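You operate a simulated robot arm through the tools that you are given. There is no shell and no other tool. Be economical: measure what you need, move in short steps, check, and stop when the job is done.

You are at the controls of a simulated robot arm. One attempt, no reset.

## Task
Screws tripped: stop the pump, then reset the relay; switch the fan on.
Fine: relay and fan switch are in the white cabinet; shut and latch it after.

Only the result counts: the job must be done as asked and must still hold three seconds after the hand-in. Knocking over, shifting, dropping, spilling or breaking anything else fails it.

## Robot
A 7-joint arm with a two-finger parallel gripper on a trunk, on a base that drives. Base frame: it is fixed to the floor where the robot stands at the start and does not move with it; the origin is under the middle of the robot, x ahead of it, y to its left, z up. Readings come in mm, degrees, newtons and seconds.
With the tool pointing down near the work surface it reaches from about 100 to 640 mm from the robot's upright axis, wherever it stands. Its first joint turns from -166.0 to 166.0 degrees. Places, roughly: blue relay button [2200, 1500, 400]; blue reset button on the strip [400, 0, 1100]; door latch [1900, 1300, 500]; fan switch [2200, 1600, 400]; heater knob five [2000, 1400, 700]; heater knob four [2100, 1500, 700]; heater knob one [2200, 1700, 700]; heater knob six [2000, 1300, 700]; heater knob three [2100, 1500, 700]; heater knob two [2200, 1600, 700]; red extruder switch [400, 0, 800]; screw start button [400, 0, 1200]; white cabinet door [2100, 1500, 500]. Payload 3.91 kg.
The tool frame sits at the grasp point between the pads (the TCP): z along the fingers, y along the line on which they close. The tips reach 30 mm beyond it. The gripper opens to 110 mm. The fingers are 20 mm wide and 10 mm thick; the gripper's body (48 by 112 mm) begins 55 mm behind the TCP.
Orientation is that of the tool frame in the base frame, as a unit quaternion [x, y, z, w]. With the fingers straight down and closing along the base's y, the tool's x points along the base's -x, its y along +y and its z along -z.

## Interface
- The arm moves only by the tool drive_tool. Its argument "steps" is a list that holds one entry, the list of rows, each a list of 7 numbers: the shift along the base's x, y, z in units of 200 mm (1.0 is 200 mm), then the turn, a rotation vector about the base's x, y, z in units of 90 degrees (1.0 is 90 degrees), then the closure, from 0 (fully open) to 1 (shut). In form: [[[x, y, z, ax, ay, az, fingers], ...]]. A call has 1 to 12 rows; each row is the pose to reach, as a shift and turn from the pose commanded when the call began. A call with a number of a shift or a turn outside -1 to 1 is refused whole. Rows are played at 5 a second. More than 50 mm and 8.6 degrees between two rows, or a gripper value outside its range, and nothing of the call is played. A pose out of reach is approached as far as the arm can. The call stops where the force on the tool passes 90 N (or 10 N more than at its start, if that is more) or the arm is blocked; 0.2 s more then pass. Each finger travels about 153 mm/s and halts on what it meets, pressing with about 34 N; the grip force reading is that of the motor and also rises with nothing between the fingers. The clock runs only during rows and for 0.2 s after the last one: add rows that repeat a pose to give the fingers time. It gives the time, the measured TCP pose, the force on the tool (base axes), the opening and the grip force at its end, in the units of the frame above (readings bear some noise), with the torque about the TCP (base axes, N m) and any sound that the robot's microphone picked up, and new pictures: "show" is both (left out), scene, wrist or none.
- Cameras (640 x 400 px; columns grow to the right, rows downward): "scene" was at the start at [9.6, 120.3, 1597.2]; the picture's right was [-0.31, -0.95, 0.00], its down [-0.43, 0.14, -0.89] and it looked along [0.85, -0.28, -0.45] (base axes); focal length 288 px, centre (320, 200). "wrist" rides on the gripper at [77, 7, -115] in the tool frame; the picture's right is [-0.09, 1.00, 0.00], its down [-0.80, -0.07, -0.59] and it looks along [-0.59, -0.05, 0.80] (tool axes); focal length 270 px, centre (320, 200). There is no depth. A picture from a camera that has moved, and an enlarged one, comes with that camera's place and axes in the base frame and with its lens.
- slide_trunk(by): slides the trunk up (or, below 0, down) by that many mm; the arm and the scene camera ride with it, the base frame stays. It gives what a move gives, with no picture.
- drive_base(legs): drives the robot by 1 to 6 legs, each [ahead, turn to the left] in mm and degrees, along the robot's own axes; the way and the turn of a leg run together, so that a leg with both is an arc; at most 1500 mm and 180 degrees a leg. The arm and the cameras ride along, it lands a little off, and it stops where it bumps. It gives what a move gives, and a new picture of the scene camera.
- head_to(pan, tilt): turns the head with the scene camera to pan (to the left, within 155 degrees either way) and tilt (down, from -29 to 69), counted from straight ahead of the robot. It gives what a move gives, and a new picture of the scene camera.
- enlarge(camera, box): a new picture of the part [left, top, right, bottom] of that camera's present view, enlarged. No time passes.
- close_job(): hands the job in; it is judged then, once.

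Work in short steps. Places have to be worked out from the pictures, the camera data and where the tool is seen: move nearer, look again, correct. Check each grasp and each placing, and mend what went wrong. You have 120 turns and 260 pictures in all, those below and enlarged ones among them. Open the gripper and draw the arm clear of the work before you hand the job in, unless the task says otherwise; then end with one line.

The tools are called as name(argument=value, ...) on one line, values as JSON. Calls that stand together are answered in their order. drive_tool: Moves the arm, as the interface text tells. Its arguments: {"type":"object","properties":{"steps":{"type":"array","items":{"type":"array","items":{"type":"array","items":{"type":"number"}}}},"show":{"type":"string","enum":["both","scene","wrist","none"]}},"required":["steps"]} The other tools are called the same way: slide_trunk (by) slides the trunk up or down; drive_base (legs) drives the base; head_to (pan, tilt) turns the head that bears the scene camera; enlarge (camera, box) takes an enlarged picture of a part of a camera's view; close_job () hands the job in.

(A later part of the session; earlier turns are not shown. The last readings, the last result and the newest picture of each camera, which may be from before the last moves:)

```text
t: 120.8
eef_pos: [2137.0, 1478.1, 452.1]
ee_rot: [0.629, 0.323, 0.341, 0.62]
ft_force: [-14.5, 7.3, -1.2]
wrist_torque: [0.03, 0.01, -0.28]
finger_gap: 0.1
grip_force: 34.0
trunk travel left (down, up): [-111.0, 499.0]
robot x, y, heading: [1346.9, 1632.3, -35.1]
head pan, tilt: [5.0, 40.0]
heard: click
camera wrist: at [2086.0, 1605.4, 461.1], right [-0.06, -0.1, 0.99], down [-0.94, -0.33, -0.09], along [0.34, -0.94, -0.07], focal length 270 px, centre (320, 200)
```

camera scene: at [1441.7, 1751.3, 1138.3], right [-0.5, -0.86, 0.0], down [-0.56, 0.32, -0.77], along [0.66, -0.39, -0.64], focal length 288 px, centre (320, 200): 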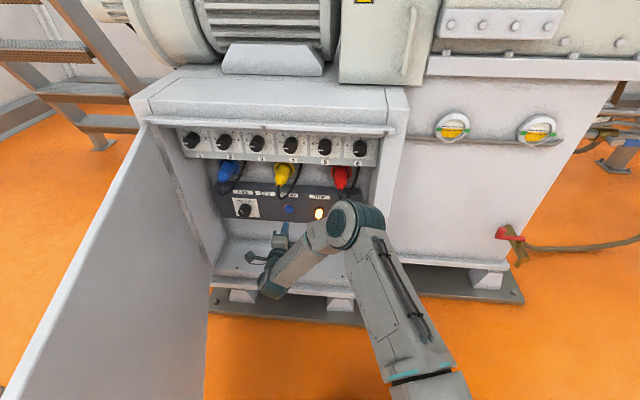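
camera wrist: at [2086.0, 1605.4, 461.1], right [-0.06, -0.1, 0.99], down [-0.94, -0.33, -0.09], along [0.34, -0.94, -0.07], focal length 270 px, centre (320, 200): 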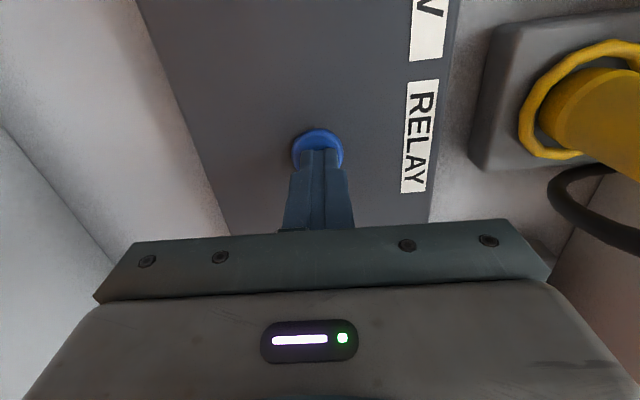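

Click heard. I back off and check the TRIP lamp.

drive_tool(steps=[[[-0.12, 0.08, 0, 0, 0, 0, 1], [-0.25, 0.17, 0, 0, 0, 0, 1], [-0.4, 0.27, 0, 0, 0, 0, 1], [-0.5, 0.34, 0, 0, 0, 0, 1]]], show="wrist")

enlarge(camera="scene", box=[210, 160, 370, 260])

```text
t: 121.8
eef_pos: [2036.0, 1544.2, 456.2]
ee_rot: [0.63, 0.323, 0.339, 0.62]
ft_force: [-0.2, -0.3, -0.4]
wrist_torque: [0.01, 0.03, 0.04]
finger_gap: 0.0
grip_force: 34.3
trunk travel left (down, up): [-111.0, 499.0]
robot x, y, heading: [1345.8, 1628.8, -35.0]
head pan, tilt: [5.0, 40.0]
camera wrist: at [1984.0, 1672.0, 465.1], right [-0.07, -0.1, 0.99], down [-0.94, -0.33, -0.09], along [0.33, -0.94, -0.07], focal length 270 px, centre (320, 200)
```

wrist: 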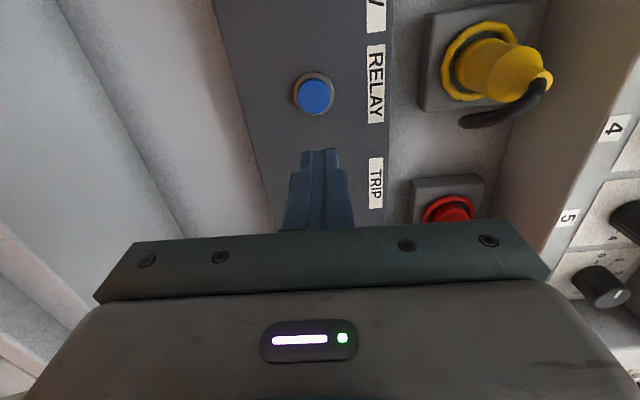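

```text
4.00 times, centred on (290, 210) of scene
camera zoom: at [1441.7, 1751.2, 1138.3], right [-0.5, -0.86, 0.0], down [-0.56, 0.32, -0.77], along [0.66, -0.38, -0.64], focal length 1151 px, centre (440, 160)
```

zoom: 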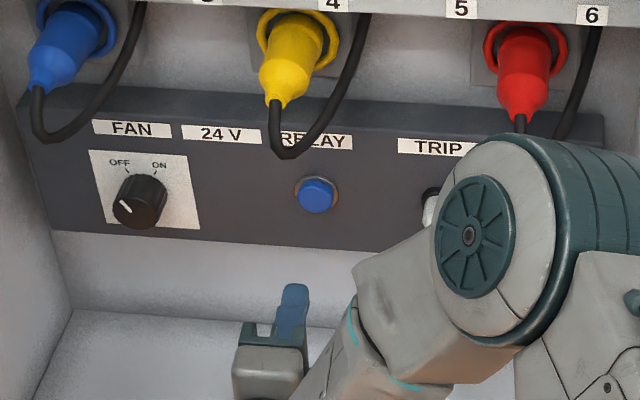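

TRIP lamp is out: relay reset. Next the FAN knob at about (2242, 1603, 441). I retreat a bit and roll the tool -90° (camera below) for the knob.

drive_tool(steps=[[[-0.06, 0.04, 0, -0.074, 0.05, 0, 1], [-0.12, 0.08, 0, -0.15, 0.101, 0, 1], [-0.18, 0.12, 0, -0.225, 0.152, 0, 1], [-0.24, 0.16, 0, -0.3, 0.203, 0, 1], [-0.24, 0.18, 0, -0.375, 0.253, 0, 1], [-0.2, 0.23, 0, -0.45, 0.304, 0, 1], [-0.16, 0.29, 0, -0.525, 0.355, 0, 1], [-0.12, 0.35, 0, -0.6, 0.405, 0, 1], [-0.08, 0.41, 0, -0.675, 0.456, 0, 1], [-0.04, 0.47, 0, -0.75, 0.506, 0, 1], [0.0, 0.53, 0, -0.826, 0.558, 0, 1], [0.02, 0.56, 0, -0.826, 0.558, 0, 1]]], show="both")

```text
t: 124.4
eef_pos: [2043.2, 1658.2, 454.5]
ee_rot: [0.217, 0.672, -0.196, 0.68]
ft_force: [-0.3, -0.4, 0.1]
wrist_torque: [0.03, 0.0, -0.01]
finger_gap: 0.1
grip_force: 33.5
trunk travel left (down, up): [-111.0, 499.0]
robot x, y, heading: [1345.7, 1625.8, -35.3]
head pan, tilt: [5.0, 40.0]
camera scene: at [1441.7, 1751.3, 1138.3], right [-0.5, -0.86, 0.0], down [-0.56, 0.32, -0.77], along [0.66, -0.39, -0.64], focal length 288 px, centre (320, 200)
camera wrist: at [1953.0, 1729.7, 378.5], right [0.55, 0.82, 0.12], down [-0.55, 0.25, 0.8], along [0.63, -0.51, 0.59], focal length 270 px, centre (320, 200)
```

scene: 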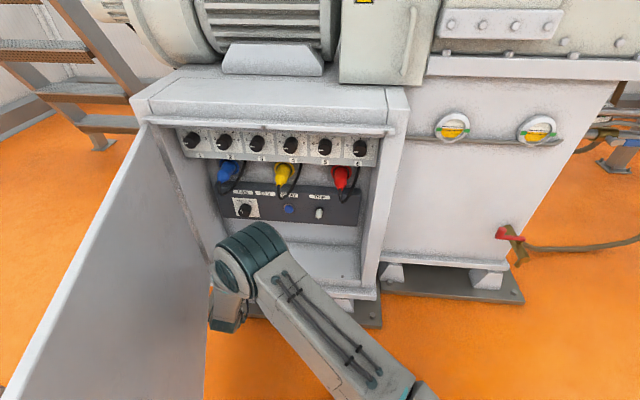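
wrist: 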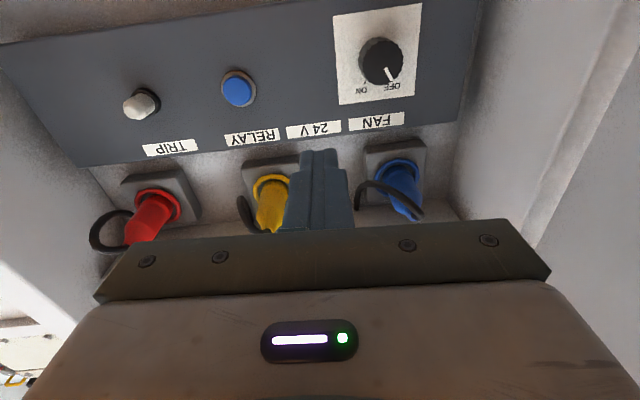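

enlarge(camera="wrist", box=[320, 0, 440, 120])

enlarge(camera="scene", box=[210, 170, 290, 230])

```text
3.33 times, centred on (380, 60) of wrist
camera zoom: at [1953.0, 1729.7, 378.5], right [0.55, 0.82, 0.12], down [-0.55, 0.25, 0.8], along [0.63, -0.51, 0.59], focal length 901 px, centre (120, 667)
```

zoom: 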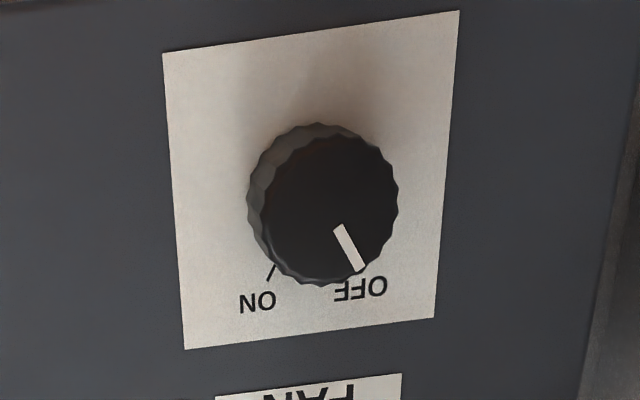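

```text
6.67 times, centred on (250, 200) of scene
camera zoom: at [1441.7, 1751.3, 1138.3], right [-0.5, -0.86, 0.0], down [-0.56, 0.32, -0.77], along [0.66, -0.39, -0.64], focal length 1918 px, centre (787, 200)
```

zoom: 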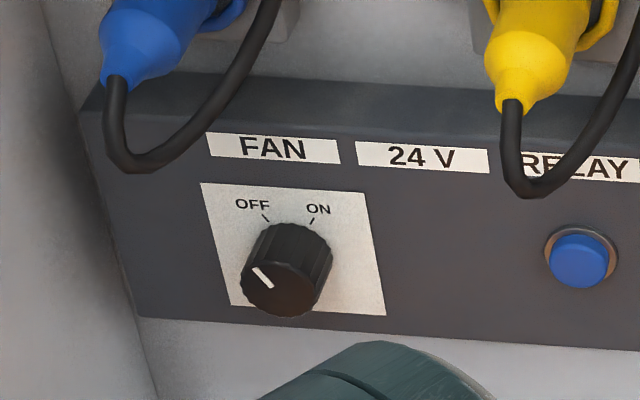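

Pointer is at OFF; ON lies 60° clockwise. Knob front centre ≈ (2242, 1604, 439), diameter ~48 mm. I approach to 100 mm in front, rolling a further -20° so the turn ends clear of the wall, opening to ~75 mm.

drive_tool(steps=[[[0.1, 0.0, -0.03, -0.046, 0.031, 0, 0.8], [0.2, 0.0, -0.05, -0.092, 0.062, 0, 0.6], [0.3, 0.01, -0.078, -0.138, 0.093, 0, 0.4], [0.4, 0.01, -0.078, -0.184, 0.124, 0, 0.32], [0.5, 0.01, -0.078, -0.184, 0.124, 0, 0.32], [0.58, 0.01, -0.078, -0.184, 0.124, 0, 0.32], [0.58, 0.01, -0.078, -0.184, 0.124, 0, 0.32]]], show="both")

```text
t: 126.0
eef_pos: [2156.4, 1659.9, 436.5]
ee_rot: [0.097, 0.7, -0.311, 0.636]
ft_force: [0.7, 0.4, 0.0]
wrist_torque: [-0.01, -0.03, -0.01]
finger_gap: 74.9
grip_force: 0.1
trunk travel left (down, up): [-111.0, 499.0]
robot x, y, heading: [1344.3, 1626.4, -35.1]
head pan, tilt: [5.0, 40.0]
camera scene: at [1441.7, 1751.4, 1138.3], right [-0.5, -0.86, 0.0], down [-0.56, 0.32, -0.77], along [0.66, -0.39, -0.64], focal length 288 px, centre (320, 200)
camera wrist: at [2052.1, 1710.5, 363.1], right [0.54, 0.81, -0.23], down [-0.39, 0.48, 0.78], along [0.74, -0.34, 0.58], focal length 270 px, centre (320, 200)
```

scene: 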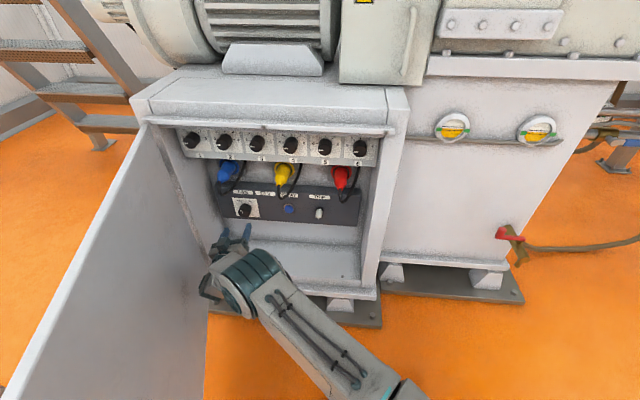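
wrist: 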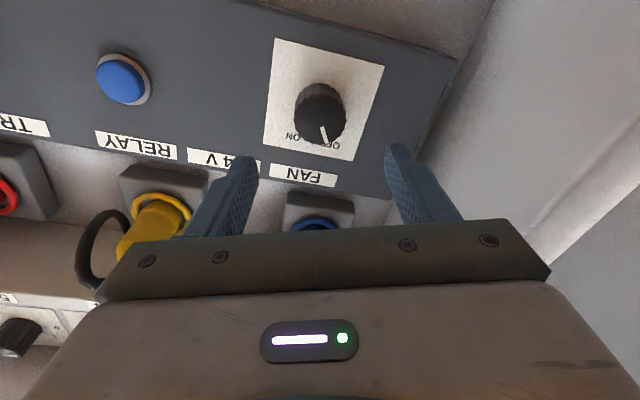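

Aligned on the knob. I advance 60 mm and recheck.

drive_tool(steps=[[[0.125, -0.084, 0, 0, 0, 0, 0.32], [0.25, -0.168, 0, 0, 0, 0, 0.32], [0.25, -0.168, 0, 0, 0, 0, 0.32]]], show="wrist")

```text
t: 126.8
eef_pos: [2207.3, 1628.0, 435.2]
ee_rot: [0.097, 0.7, -0.309, 0.636]
ft_force: [0.8, 0.3, 0.1]
wrist_torque: [0.03, -0.01, 0.0]
finger_gap: 74.9
grip_force: 0.0
trunk travel left (down, up): [-111.0, 499.0]
robot x, y, heading: [1342.0, 1629.3, -35.2]
head pan, tilt: [5.0, 40.0]
camera wrist: at [2102.0, 1677.6, 360.5], right [0.54, 0.81, -0.23], down [-0.39, 0.48, 0.78], along [0.74, -0.34, 0.58], focal length 270 px, centre (320, 200)
```

wrist: 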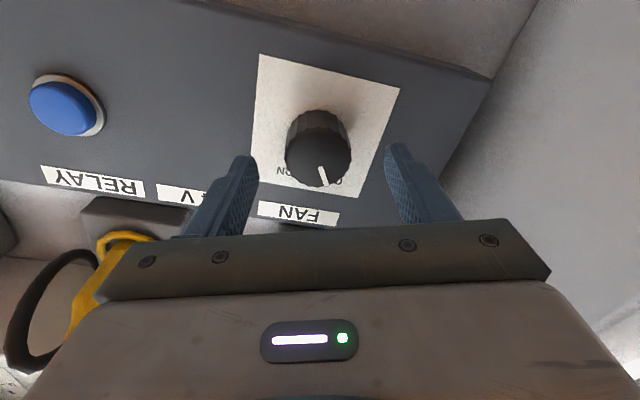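

Fingers straddle the knob. I advance another 20 mm and close.

drive_tool(steps=[[[0.042, -0.028, 0, 0, 0, 0, 0.32], [0.083, -0.056, 0, 0, 0, 0, 0.32], [0.083, -0.056, 0, 0, 0, 0, 0.5], [0.083, -0.056, 0, 0, 0, 0, 0.7], [0.083, -0.056, 0, 0, 0, 0, 0.8], [0.083, -0.056, 0, 0, 0, 0, 0.8]]], show="wrist")

```text
t: 128.2
eef_pos: [2224.0, 1614.1, 437.3]
ee_rot: [0.098, 0.699, -0.311, 0.636]
ft_force: [-6.2, -0.6, 0.1]
wrist_torque: [-0.13, -0.22, -1.26]
finger_gap: 41.5
grip_force: 45.2
trunk travel left (down, up): [-111.0, 499.0]
robot x, y, heading: [1345.6, 1625.1, -35.1]
head pan, tilt: [5.0, 40.0]
camera wrist: at [2119.6, 1664.7, 362.2], right [0.55, 0.81, -0.23], down [-0.39, 0.48, 0.78], along [0.74, -0.34, 0.58], focal length 270 px, centre (320, 200)
```

wrist: 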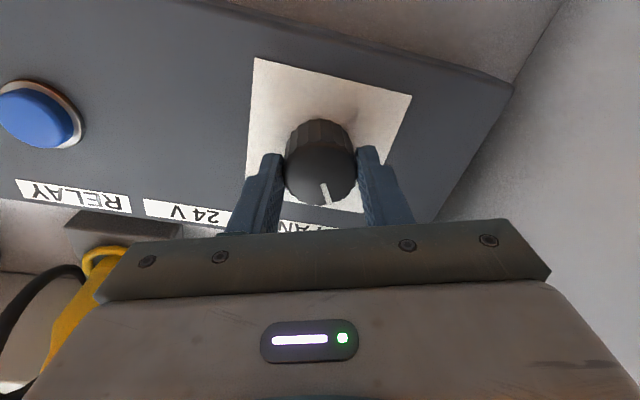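

Firm on the knob. I turn clockwise 35° first and check.

drive_tool(steps=[[[0, 0, 0, 0.066, -0.045, 0, 0.8], [0, 0, 0, 0.132, -0.089, 0, 0.8], [0, 0, 0, 0.198, -0.134, 0, 0.8], [0, 0, 0, 0.264, -0.178, 0, 0.8], [0, 0, 0, 0.322, -0.217, 0, 0.8]]], show="wrist")

```text
t: 129.4
eef_pos: [2224.5, 1614.1, 436.2]
ee_rot: [0.303, 0.638, -0.105, 0.7]
ft_force: [16.8, 0.5, -1.7]
wrist_torque: [-0.32, -0.43, -0.56]
finger_gap: 41.5
grip_force: 44.8
trunk travel left (down, up): [-111.0, 499.0]
robot x, y, heading: [1345.6, 1629.4, -35.3]
head pan, tilt: [5.0, 40.0]
camera wrist: at [2145.6, 1703.6, 365.9], right [0.52, 0.77, 0.37], down [-0.66, 0.08, 0.74], along [0.54, -0.63, 0.55], focal length 270 px, centre (320, 200)
```

wrist: 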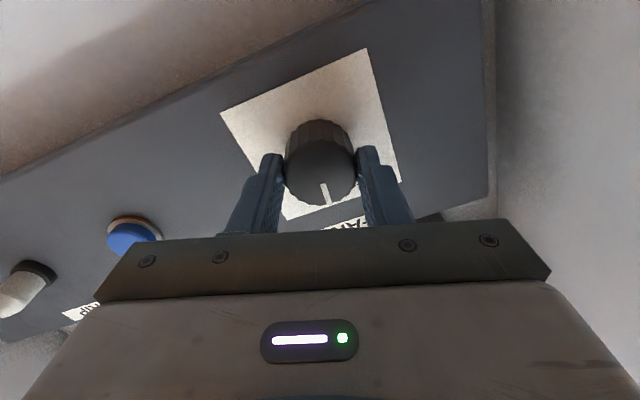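

The knob follows. I turn the remaining ~27°.

drive_tool(steps=[[[0, 0, 0, 0.066, -0.045, 0, 0.8], [0, 0, 0, 0.132, -0.089, 0, 0.8], [0, 0, 0, 0.198, -0.134, 0, 0.8], [0, 0, 0, 0.25, -0.168, 0, 0.8], [0, 0, 0, 0.25, -0.168, 0, 0.8]]], show="wrist")

enlarge(camera="wrist", box=[230, 80, 410, 240])

```text
t: 130.6
eef_pos: [2223.5, 1615.2, 437.9]
ee_rot: [0.445, 0.549, 0.061, 0.705]
ft_force: [14.1, 0.9, 2.3]
wrist_torque: [-0.75, 0.85, -0.52]
finger_gap: 41.7
grip_force: 45.2
trunk travel left (down, up): [-111.0, 499.0]
robot x, y, heading: [1345.6, 1629.3, -35.2]
head pan, tilt: [5.0, 40.0]
camera wrist: at [2162.0, 1728.5, 387.5], right [0.37, 0.54, 0.75], down [-0.83, -0.17, 0.53], along [0.41, -0.82, 0.39], focal length 270 px, centre (320, 200)
```

wrist: 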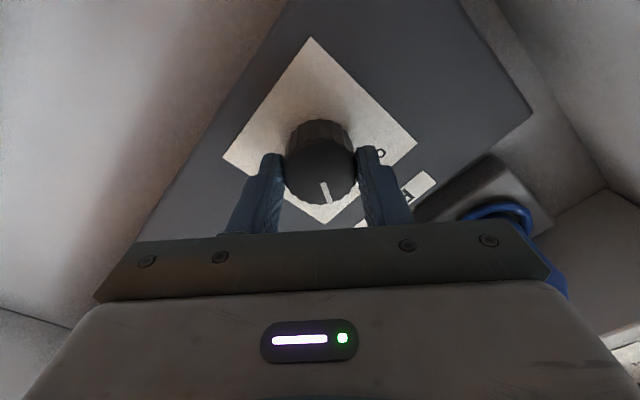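

```text
2.50 times, centred on (320, 160) of wrist
camera zoom: at [2162.0, 1728.5, 387.5], right [0.37, 0.54, 0.75], down [-0.83, -0.17, 0.53], along [0.41, -0.82, 0.39], focal length 676 px, centre (320, 300)
```

zoom: 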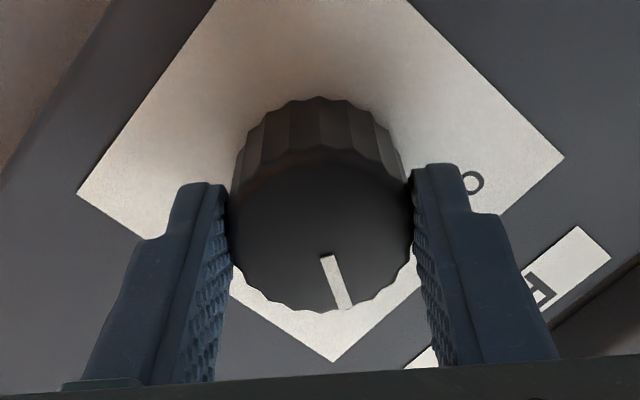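

The turn is complete by command; I release, back straight off and check the pointer.

drive_tool(steps=[[[0, 0, 0, 0, 0, 0, 0.5], [0, 0, 0, 0, 0, 0, 0.32], [0, 0, 0, 0, 0, 0, 0.32], [-0.1, 0.067, 0, 0, 0, 0, 0.32], [-0.25, 0.168, 0, 0, 0, 0, 0.32], [-0.41, 0.277, 0, 0, 0, 0, 0.32]]], show="both")

enlarge(camera="wrist", box=[240, 20, 420, 160])

enlarge(camera="scene", box=[200, 160, 340, 250])

```text
t: 132.0
eef_pos: [2142.7, 1670.4, 437.8]
ee_rot: [0.444, 0.549, 0.062, 0.705]
ft_force: [-0.2, -0.3, -0.5]
wrist_torque: [0.02, -0.05, -0.02]
finger_gap: 74.9
grip_force: 0.0
trunk travel left (down, up): [-111.0, 499.0]
robot x, y, heading: [1346.1, 1630.0, -35.2]
head pan, tilt: [5.0, 40.0]
camera scene: at [1441.9, 1751.4, 1138.3], right [-0.5, -0.86, 0.0], down [-0.56, 0.32, -0.77], along [0.66, -0.38, -0.64], focal length 288 px, centre (320, 200)
camera wrist: at [2080.7, 1784.2, 388.3], right [0.37, 0.54, 0.76], down [-0.83, -0.17, 0.53], along [0.41, -0.82, 0.39], focal length 270 px, centre (320, 200)
```

scene: 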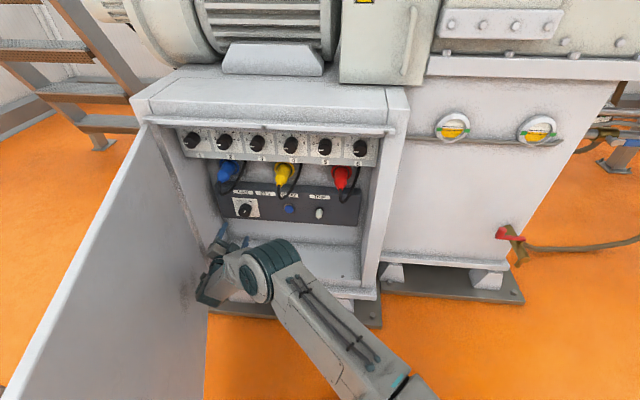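
wrist: 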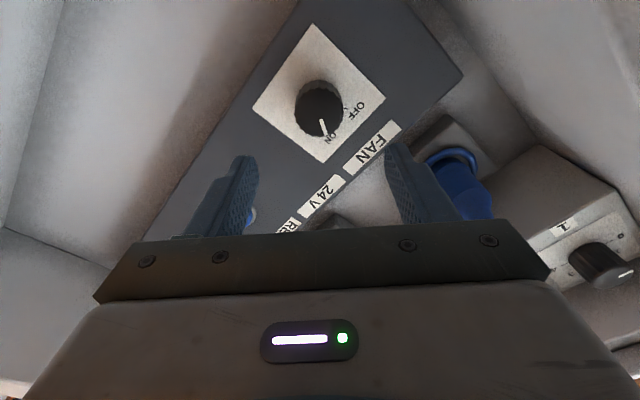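

```text
2.86 times, centred on (330, 90) of wrist
camera zoom: at [2080.7, 1784.2, 388.3], right [0.37, 0.54, 0.76], down [-0.83, -0.17, 0.53], along [0.41, -0.82, 0.39], focal length 772 px, centre (291, 514)
```

zoom: 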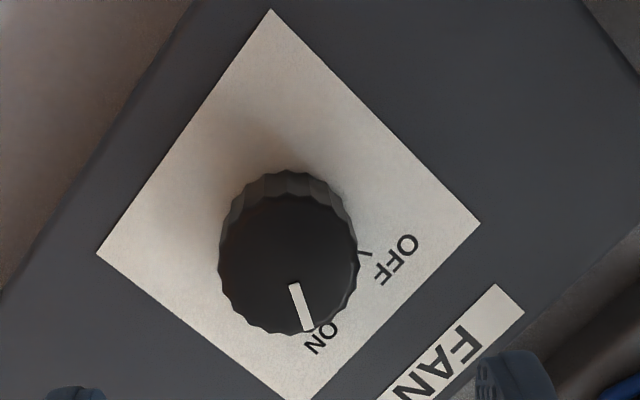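

```text
4.44 times, centred on (270, 205) of scene
camera zoom: at [1441.9, 1751.4, 1138.3], right [-0.5, -0.86, 0.0], down [-0.56, 0.32, -0.77], along [0.66, -0.38, -0.64], focal length 1279 px, centre (542, 178)
```

zoom: 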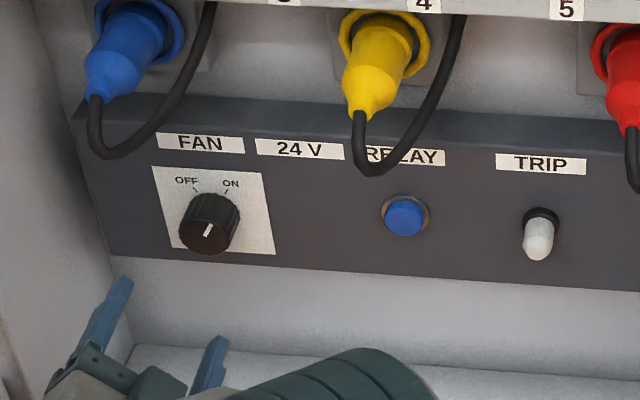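

FAN now reads ON, TRIP is out. I close the fingers and withdraw from the cabinet, away from the door side, then reverse the base.

drive_tool(steps=[[[-0.15, 0.1, 0, 0, 0, 0, 0.6], [-0.31, 0.2, 0, 0, 0, 0, 1], [-0.47, 0.27, 0, 0, 0, 0, 1], [-0.63, 0.25, 0, 0, 0, 0, 1], [-0.79, 0.17, 0, 0, 0, 0, 1], [-0.79, 0.17, 0, 0, 0, 0, 1]]], show="none")

drive_base(legs=[[-600, 0]])

head_to(pan=15, tilt=35)

```text
t: 133.4
eef_pos: [1982.1, 1703.8, 438.7]
ee_rot: [0.445, 0.549, 0.061, 0.705]
ft_force: [-0.1, 0.1, -0.8]
wrist_torque: [0.02, 0.02, -0.03]
finger_gap: 0.1
grip_force: 33.8
trunk travel left (down, up): [-111.0, 499.0]
robot x, y, heading: [1343.7, 1632.5, -35.4]
head pan, tilt: [5.0, 40.0]
```

```text
t: 136.8
eef_pos: [1491.7, 2051.0, 439.1]
ee_rot: [0.445, 0.549, 0.062, 0.704]
ft_force: [0.4, -0.5, 0.1]
wrist_torque: [0.03, -0.01, -0.01]
finger_gap: 0.1
grip_force: 34.3
trunk travel left (down, up): [-111.0, 499.0]
robot x, y, heading: [854.1, 1974.2, -34.9]
head pan, tilt: [5.0, 40.0]
camera scene: at [949.8, 2097.2, 1138.3], right [-0.5, -0.87, 0.0], down [-0.56, 0.32, -0.77], along [0.66, -0.38, -0.64], focal length 288 px, centre (320, 200)
```

scene: 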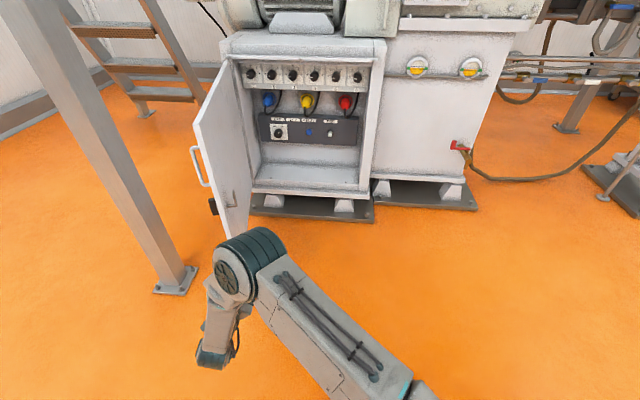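

```text
t: 137.6
eef_pos: [1490.9, 2052.1, 437.1]
ee_rot: [0.445, 0.549, 0.062, 0.705]
ft_force: [0.1, -0.3, -1.1]
wrist_torque: [-0.02, -0.02, 0.02]
finger_gap: 0.0
grip_force: 33.6
trunk travel left (down, up): [-111.0, 499.0]
robot x, y, heading: [852.3, 1973.2, -35.2]
head pan, tilt: [15.0, 35.0]
camera scene: at [958.9, 2109.5, 1145.8], right [-0.34, -0.94, 0.0], down [-0.54, 0.2, -0.82], along [0.77, -0.28, -0.57], focal length 288 px, centre (320, 200)
```

scene: 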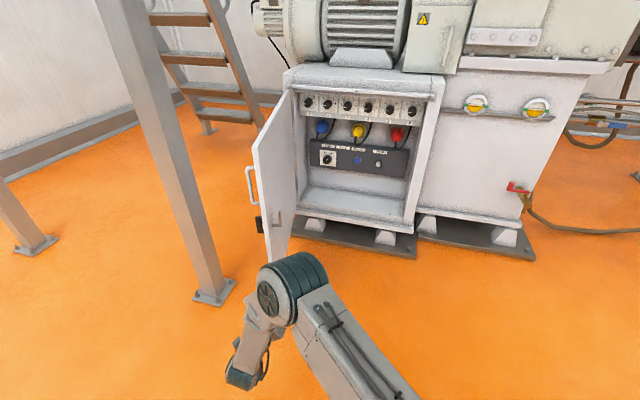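

Door stands at ~83° open. I lower the tool to z≈380 (below wing and handle) and bring it to the door's outer side: turn left 14° and drive 400 mm.

drive_tool(steps=[[[0, 0, -0.15, 0, 0, 0, 1], [0, 0, -0.3, 0, 0, 0, 1], [0, 0, -0.3, 0, 0, 0, 1]]], show="none")

drive_base(legs=[[0, 14], [250, 0]])

```text
t: 138.3
eef_pos: [1491.0, 2050.8, 377.2]
ee_rot: [0.444, 0.549, 0.063, 0.705]
ft_force: [-0.2, 0.0, 0.1]
wrist_torque: [0.02, -0.02, 0.0]
finger_gap: 0.0
grip_force: 33.7
trunk travel left (down, up): [-111.0, 499.0]
robot x, y, heading: [854.8, 1971.7, -35.1]
head pan, tilt: [15.0, 35.0]
```

```text
t: 141.0
eef_pos: [1686.6, 2105.1, 376.7]
ee_rot: [0.377, 0.597, 0.144, 0.693]
ft_force: [0.9, -0.8, 0.2]
wrist_torque: [-0.03, 0.02, -0.02]
finger_gap: 0.0
grip_force: 33.4
trunk travel left (down, up): [-111.0, 499.0]
robot x, y, heading: [1087.5, 1882.8, -21.9]
head pan, tilt: [15.0, 35.0]
camera scene: at [1155.2, 2038.8, 1145.8], right [-0.12, -0.99, 0.0], down [-0.57, 0.07, -0.82], along [0.81, -0.1, -0.57], focal length 288 px, centre (320, 200)
```

scene: 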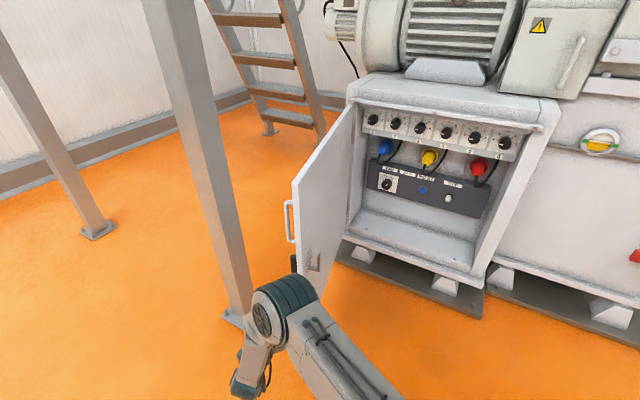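

Tool is just outside the door tip, column is clear. I drive 140 mm further, then turn right to sweep the door shut.

drive_base(legs=[[140, 0], [0, -20]])

```text
t: 142.9
eef_pos: [1826.3, 2009.3, 375.9]
ee_rot: [0.401, 0.585, 0.119, 0.695]
ft_force: [-0.3, 0.2, 0.8]
wrist_torque: [0.01, 0.0, 0.02]
finger_gap: 0.0
grip_force: 33.9
trunk travel left (down, up): [-111.0, 499.0]
robot x, y, heading: [1210.3, 1829.7, -26.3]
head pan, tilt: [15.0, 35.0]
stopped in leg 2: the robot was blocked; the commanded pose is now the measured one
camera scene: at [1293.3, 1982.0, 1145.9], right [-0.19, -0.98, 0.0], down [-0.56, 0.11, -0.82], along [0.8, -0.16, -0.57], focal length 288 px, centre (320, 200)
```

scene: 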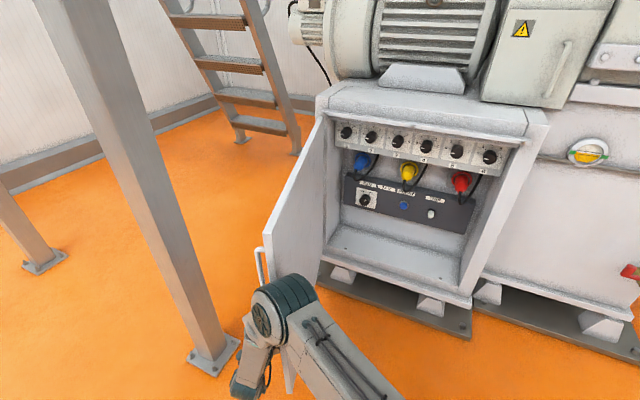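

The turn was blocked: the elbow fouled the door's edge. I back out the way I came and reconfigure the arm (elbow left, tool angled right) as when pulling the door.

drive_base(legs=[[0, 5], [-450, 0]])

drive_tool(steps=[[[-0.05, 0, 0.1, -0.04, 0.02, -0.06, 1], [-0.1, 0, 0.2, -0.08, 0.04, -0.12, 1], [-0.15, 0, 0.3, -0.12, 0.06, -0.18, 1], [-0.2, 0, 0.4, -0.16, 0.08, -0.24, 1], [-0.25, 0, 0.5, -0.2, 0.1, -0.3, 1], [-0.3, 0, 0.5, -0.24, 0.12, -0.36, 1], [-0.3, 0, 0.5, -0.28, 0.14, -0.42, 1], [-0.3, 0, 0.5, -0.32, 0.16, -0.48, 1]]], show="both")

```text
t: 146.1
eef_pos: [1389.6, 2223.1, 376.8]
ee_rot: [0.376, 0.601, 0.146, 0.69]
ft_force: [0.0, -1.0, 0.5]
wrist_torque: [0.04, -0.03, -0.01]
finger_gap: 0.0
grip_force: 34.3
trunk travel left (down, up): [-111.0, 499.0]
robot x, y, heading: [788.9, 1995.8, -21.3]
head pan, tilt: [15.0, 35.0]
camera scene: at [861.7, 2152.5, 1145.8], right [-0.11, -0.99, 0.0], down [-0.57, 0.06, -0.82], along [0.81, -0.09, -0.57], focal length 288 px, centre (320, 200)
```

scene: 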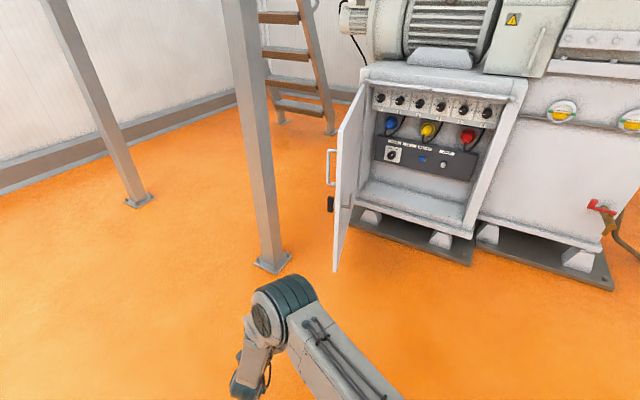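

```text
t: 147.9
eef_pos: [1330.5, 2222.6, 475.2]
ee_rot: [0.405, 0.518, -0.312, 0.686]
ft_force: [-0.3, 0.3, 0.1]
wrist_torque: [0.04, -0.02, 0.0]
finger_gap: 0.1
grip_force: 34.0
trunk travel left (down, up): [-111.0, 499.0]
robot x, y, heading: [787.9, 1997.4, -21.5]
head pan, tilt: [15.0, 35.0]
camera scene: at [861.6, 2152.4, 1145.9], right [-0.11, -0.99, 0.0], down [-0.57, 0.06, -0.82], along [0.81, -0.09, -0.57], focal length 288 px, centre (320, 200)
camera wrist: at [1303.6, 2326.1, 388.5], right [0.82, 0.48, 0.32], down [-0.55, 0.49, 0.67], along [0.17, -0.73, 0.67], focal length 270 px, centre (320, 200)
```

scene: 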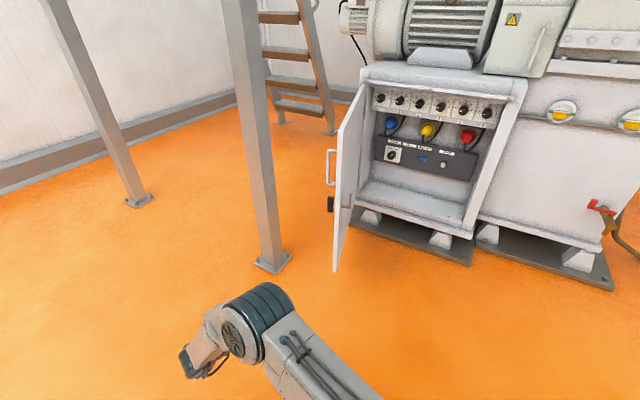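
wrist: 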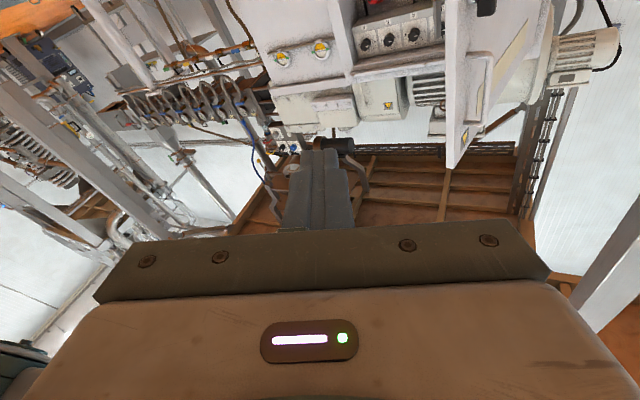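

Now the elbow is left/behind. I lower the tool to z≈395 (below wing) and drive in to the outside of the door.

drive_tool(steps=[[[0, 0, -0.13, 0, 0, 0, 1], [0, 0, -0.26, 0, 0, 0, 1], [0, 0, -0.4, 0, 0, 0, 1]]], show="none")

drive_base(legs=[[480, 0]])

```text
t: 148.7
eef_pos: [1328.1, 2222.5, 395.4]
ee_rot: [0.404, 0.519, -0.311, 0.686]
ft_force: [0.5, 0.3, -0.6]
wrist_torque: [-0.02, -0.01, 0.02]
finger_gap: 0.0
grip_force: 33.9
trunk travel left (down, up): [-111.0, 499.0]
robot x, y, heading: [791.3, 1994.6, -21.5]
head pan, tilt: [15.0, 35.0]
```

```text
t: 151.5
eef_pos: [1769.4, 2041.6, 395.0]
ee_rot: [0.407, 0.517, -0.314, 0.684]
ft_force: [0.4, -0.3, 0.5]
wrist_torque: [0.0, 0.03, 0.02]
finger_gap: 0.0
grip_force: 33.8
trunk travel left (down, up): [-111.0, 499.0]
robot x, y, heading: [1232.9, 1822.7, -21.9]
head pan, tilt: [15.0, 35.0]
camera scene: at [1302.4, 1976.6, 1145.8], right [-0.12, -0.99, 0.0], down [-0.57, 0.07, -0.82], along [0.81, -0.1, -0.57], focal length 288 px, centre (320, 200)
```

scene: 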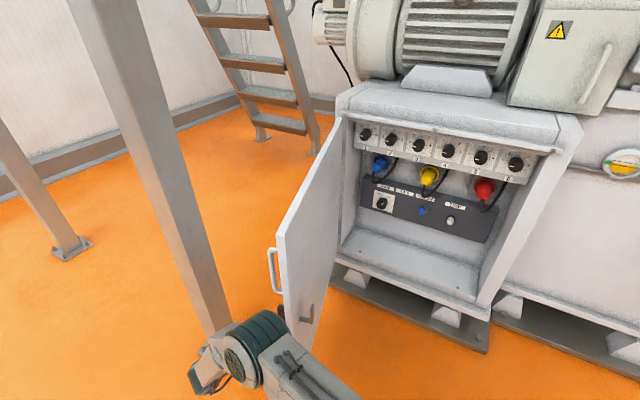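

Elbow and tool are both on the outer side now. I turn right 12°.

drive_base(legs=[[0, -12]])

```text
t: 152.7
eef_pos: [1803.1, 1926.3, 395.1]
ee_rot: [0.459, 0.471, -0.384, 0.648]
ft_force: [-0.9, -1.3, -0.5]
wrist_torque: [-0.03, 0.0, 0.02]
finger_gap: 0.2
grip_force: 33.7
trunk travel left (down, up): [-111.0, 499.0]
robot x, y, heading: [1229.0, 1821.0, -34.1]
head pan, tilt: [15.0, 35.0]
camera scene: at [1333.3, 1958.2, 1145.8], right [-0.32, -0.95, 0.0], down [-0.54, 0.19, -0.82], along [0.77, -0.27, -0.57], focal length 288 px, centre (320, 200)
```

scene: 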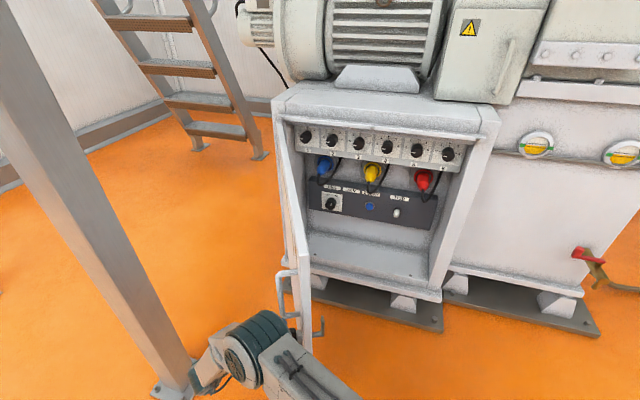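

Door begins closing. I keep turning right.

drive_base(legs=[[0, -18]])

```text
t: 154.1
eef_pos: [1808.2, 1747.3, 394.9]
ee_rot: [0.525, 0.396, -0.478, 0.582]
ft_force: [-0.4, 0.6, -0.5]
wrist_torque: [0.0, -0.04, -0.01]
finger_gap: 0.1
grip_force: 34.0
trunk travel left (down, up): [-111.0, 499.0]
robot x, y, heading: [1227.2, 1817.7, -52.1]
head pan, tilt: [15.0, 35.0]
camera scene: at [1370.7, 1919.9, 1145.8], right [-0.6, -0.8, 0.0], down [-0.46, 0.34, -0.82], along [0.66, -0.49, -0.57], focal length 288 px, centre (320, 200)
```

scene: 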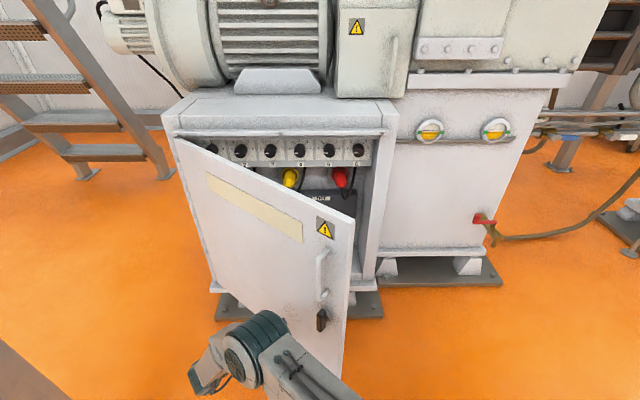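

Door is down to ~35°. A further 12° turn.

drive_base(legs=[[0, -12]])

```text
t: 155.2
eef_pos: [1780.7, 1628.2, 396.0]
ee_rot: [0.564, 0.338, -0.537, 0.528]
ft_force: [-0.8, -0.7, 0.3]
wrist_torque: [-0.01, 0.0, 0.01]
finger_gap: 0.0
grip_force: 33.6
trunk travel left (down, up): [-111.0, 499.0]
robot x, y, heading: [1229.1, 1818.9, -63.8]
head pan, tilt: [15.0, 35.0]
camera scene: at [1388.5, 1888.4, 1145.8], right [-0.75, -0.66, 0.0], down [-0.38, 0.43, -0.82], along [0.54, -0.61, -0.57], focal length 288 px, centre (320, 200)
```

scene: 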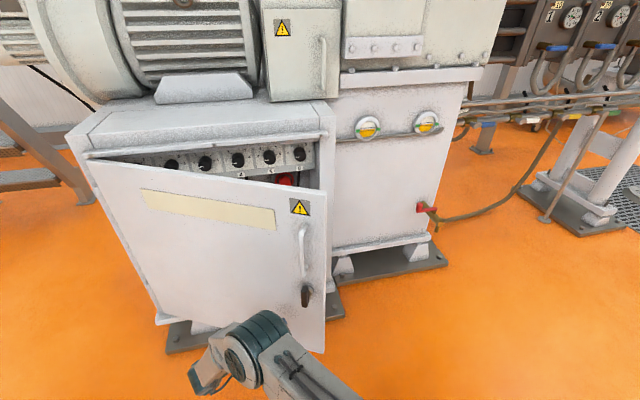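

Door is at ~23°. I turn back left, reverse, and bring the tool to face the door squarely (rel. heading 0).

drive_base(legs=[[0, 30], [-250, 0]])

drive_tool(steps=[[[0.02, -0.05, 0, 0.02, 0.02, 0.06, 1], [0.05, -0.1, 0, 0.03, 0.03, 0.12, 1], [0.08, -0.15, 0, 0.04, 0.04, 0.18, 1], [0.1, -0.2, 0, 0.05, 0.05, 0.24, 1], [0.1, -0.25, 0, 0.05, 0.06, 0.3, 1], [0.1, -0.3, 0, 0.05, 0.07, 0.36, 1], [0.1, -0.35, 0, 0.05, 0.08, 0.42, 1], [0.1, -0.4, 0, 0.05, 0.08, 0.45, 1]]], show="both")

```text
t: 158.6
eef_pos: [1591.4, 2069.6, 394.1]
ee_rot: [0.457, 0.473, -0.383, 0.649]
ft_force: [0.4, -0.2, 1.3]
wrist_torque: [-0.02, 0.0, 0.02]
finger_gap: 0.1
grip_force: 34.5
trunk travel left (down, up): [-111.0, 499.0]
robot x, y, heading: [1020.7, 1960.8, -33.7]
head pan, tilt: [15.0, 35.0]
camera scene: at [1122.0, 2100.6, 1145.8], right [-0.32, -0.95, 0.0], down [-0.54, 0.18, -0.82], along [0.78, -0.26, -0.57], focal length 288 px, centre (320, 200)
```

scene: 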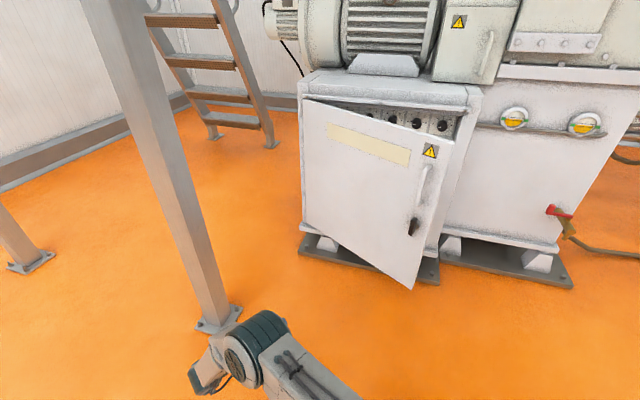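

```text
t: 160.3
eef_pos: [1612.1, 1989.8, 396.3]
ee_rot: [0.265, 0.655, -0.143, 0.693]
ft_force: [0.1, 0.3, -0.8]
wrist_torque: [0.02, -0.04, 0.0]
finger_gap: 0.0
grip_force: 34.0
trunk travel left (down, up): [-111.0, 499.0]
robot x, y, heading: [1020.0, 1963.3, -33.9]
head pan, tilt: [15.0, 35.0]
camera scene: at [1122.0, 2100.6, 1145.8], right [-0.32, -0.95, 0.0], down [-0.54, 0.18, -0.82], along [0.78, -0.26, -0.57], focal length 288 px, centre (320, 200)
camera wrist: at [1528.2, 2071.2, 321.7], right [0.54, 0.8, 0.27], down [-0.61, 0.15, 0.77], along [0.58, -0.58, 0.57], focal length 270 px, centre (320, 200)
```

scene: 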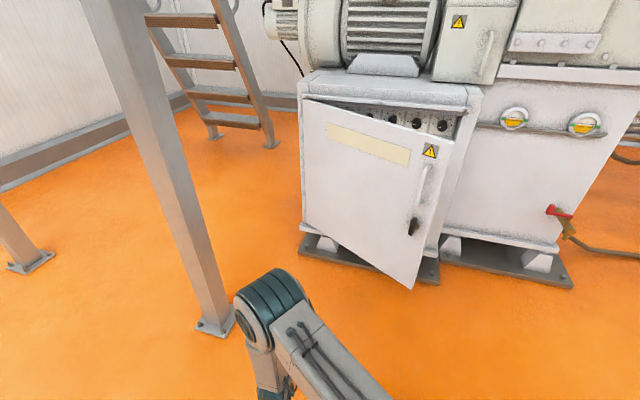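
wrist: 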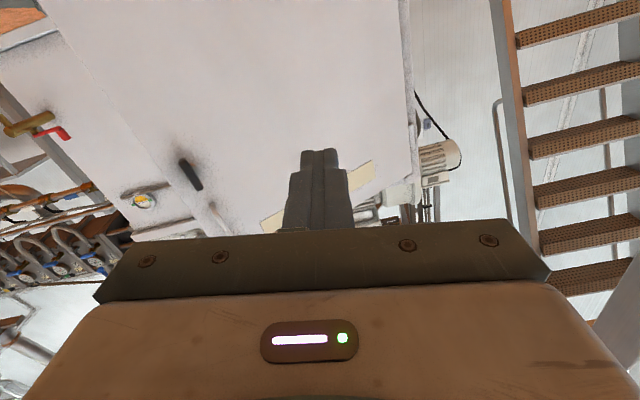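

Good facing pose. I shift the tool right toward the arm's centre, then move the base over diagonally.

drive_tool(steps=[[[0.0, -0.14, 0, 0, 0, 0, 1], [-0.03, -0.3, 0, 0, 0, 0, 1], [-0.1, -0.45, 0, 0, 0, 0, 1], [-0.2, -0.6, 0, 0, 0, 0, 1], [-0.28, -0.72, 0, 0, 0, 0, 1], [-0.28, -0.75, 0, 0, 0, 0, 1]]], show="none")

drive_base(legs=[[0, -20], [269, 0], [0, 20]])

```text
t: 161.8
eef_pos: [1556.9, 1836.5, 396.6]
ee_rot: [0.266, 0.655, -0.144, 0.693]
ft_force: [-0.3, -0.1, 0.0]
wrist_torque: [0.0, 0.0, -0.01]
finger_gap: 0.0
grip_force: 34.2
trunk travel left (down, up): [-111.0, 499.0]
robot x, y, heading: [1016.9, 1964.3, -33.6]
head pan, tilt: [15.0, 35.0]
```

```text
t: 165.6
eef_pos: [1674.9, 1527.1, 395.8]
ee_rot: [0.32, 0.632, -0.219, 0.671]
ft_force: [-3.2, -1.8, 3.3]
wrist_torque: [-0.06, -0.01, -0.07]
finger_gap: 0.1
grip_force: 33.9
trunk travel left (down, up): [-111.0, 499.0]
robot x, y, heading: [1179.6, 1742.8, -42.0]
head pan, tilt: [15.0, 35.0]
stopped in leg 3: the force on the tool passed its limit (the readings are from after the stop); the commanded pose is now the measured one
camera scene: at [1298.7, 1864.3, 1145.8], right [-0.46, -0.89, 0.0], down [-0.51, 0.26, -0.82], along [0.73, -0.38, -0.57], focal length 288 px, centre (320, 200)
```

scene: 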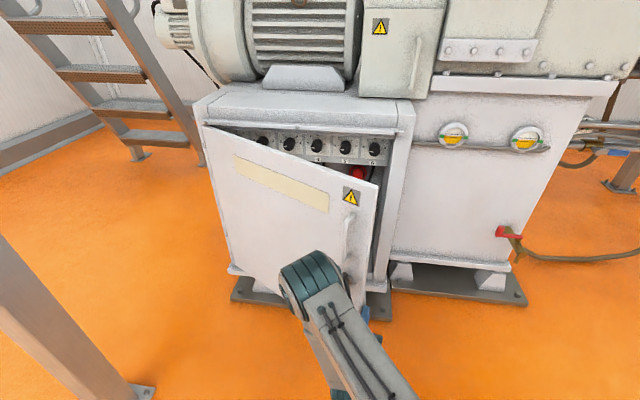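

The tool tip touched the door's edge from the right. I back straight off, then finish the turn.

drive_base(legs=[[-180, 0], [0, 8]])

drive_tool(steps=[[[0, 0, 0, 0, 0, 0, 1]]], show="wrist")

```text
t: 167.7
eef_pos: [1568.7, 1725.1, 395.8]
ee_rot: [0.269, 0.656, -0.167, 0.686]
ft_force: [0.0, 0.7, 0.1]
wrist_torque: [0.01, 0.02, 0.01]
finger_gap: 0.0
grip_force: 34.0
trunk travel left (down, up): [-111.0, 499.0]
robot x, y, heading: [1045.3, 1864.6, -33.4]
head pan, tilt: [15.0, 35.0]
camera scene: at [1145.6, 2001.9, 1145.8], right [-0.32, -0.95, 0.0], down [-0.54, 0.18, -0.82], along [0.78, -0.26, -0.57], focal length 288 px, centre (320, 200)
```

scene: 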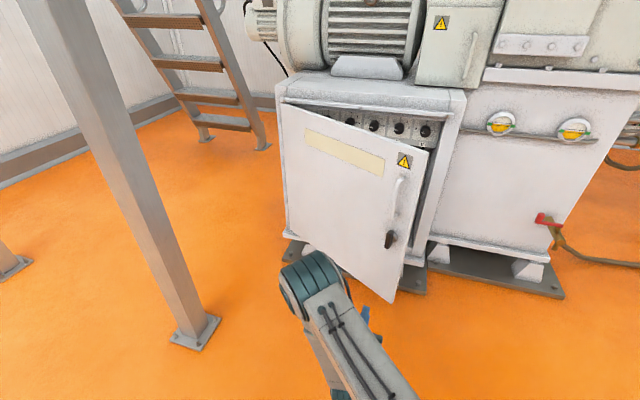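

```text
t: 168.1
eef_pos: [1569.3, 1724.5, 395.1]
ee_rot: [0.27, 0.655, -0.167, 0.685]
ft_force: [-0.1, -1.1, 0.3]
wrist_torque: [0.01, 0.0, -0.04]
finger_gap: 0.0
grip_force: 34.4
trunk travel left (down, up): [-111.0, 499.0]
robot x, y, heading: [1043.1, 1865.6, -33.6]
head pan, tilt: [15.0, 35.0]
camera wrist: at [1486.2, 1808.6, 321.7], right [0.57, 0.79, 0.24], down [-0.59, 0.19, 0.78], along [0.57, -0.59, 0.57], focal length 270 px, centre (320, 200)
```

wrist: 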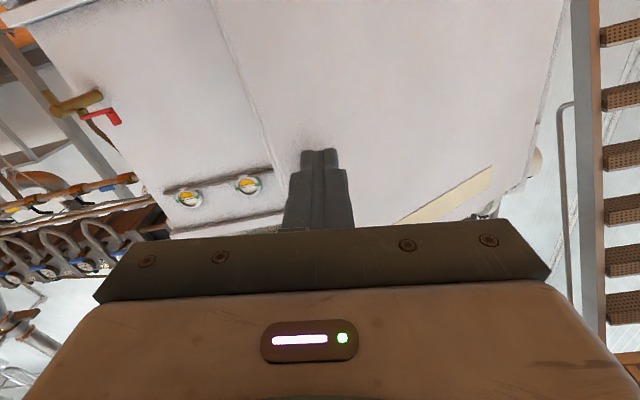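

The tool is at lateral ~174 mm inside the door's outer face, pointing squarely. I drive forward 400 mm to push the door nearly shut.

drive_base(legs=[[400, 0]])

```text
t: 170.7
eef_pos: [1902.3, 1493.1, 395.2]
ee_rot: [0.274, 0.654, -0.172, 0.684]
ft_force: [0.5, -0.1, 0.4]
wrist_torque: [-0.02, -0.02, 0.03]
finger_gap: 0.0
grip_force: 33.9
trunk travel left (down, up): [-111.0, 499.0]
robot x, y, heading: [1382.3, 1636.4, -34.4]
head pan, tilt: [15.0, 35.0]
camera scene: at [1483.0, 1774.7, 1145.8], right [-0.33, -0.94, 0.0], down [-0.54, 0.19, -0.82], along [0.77, -0.27, -0.57], focal length 288 px, centre (320, 200)
```

scene: 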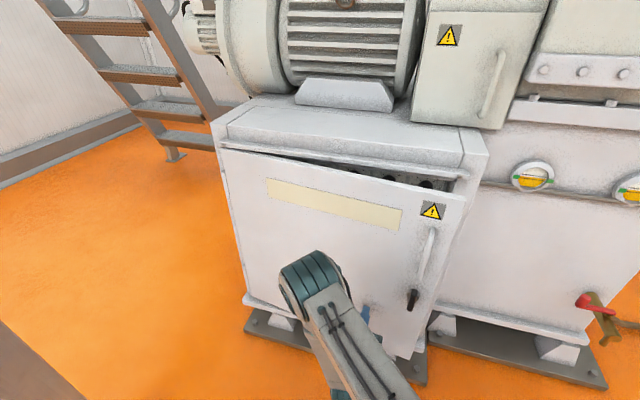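

The door is down to ~10°. I push the rest with the arm, force-limited.

drive_tool(steps=[[[0.08, -0.055, 0, 0, 0, 0, 1], [0.16, -0.11, 0, 0, 0, 0, 1], [0.22, -0.15, 0, 0, 0, 0, 1], [0.26, -0.177, 0, 0, 0, 0, 1], [0.3, -0.204, 0, 0, 0, 0, 1], [0.34, -0.231, 0, 0, 0, 0, 1], [0.38, -0.258, 0, 0, 0, 0, 1]]], show="scene")

```text
t: 171.9
eef_pos: [1953.0, 1457.3, 396.5]
ee_rot: [0.273, 0.655, -0.173, 0.683]
ft_force: [-24.6, 12.1, 20.3]
wrist_torque: [-0.34, -0.69, 0.02]
finger_gap: 0.1
grip_force: 34.2
trunk travel left (down, up): [-111.0, 499.0]
robot x, y, heading: [1376.4, 1637.9, -34.1]
head pan, tilt: [15.0, 35.0]
stopped in row 6: the force on the tool passed its limit (the readings are from after the stop); the commanded pose is now the measured one
camera scene: at [1478.3, 1777.1, 1146.4], right [-0.33, -0.95, 0.0], down [-0.54, 0.19, -0.82], along [0.78, -0.27, -0.57], focal length 288 px, centre (320, 200)
```

scene: 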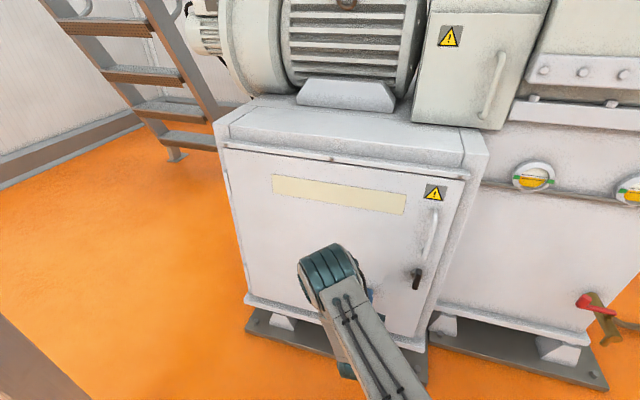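

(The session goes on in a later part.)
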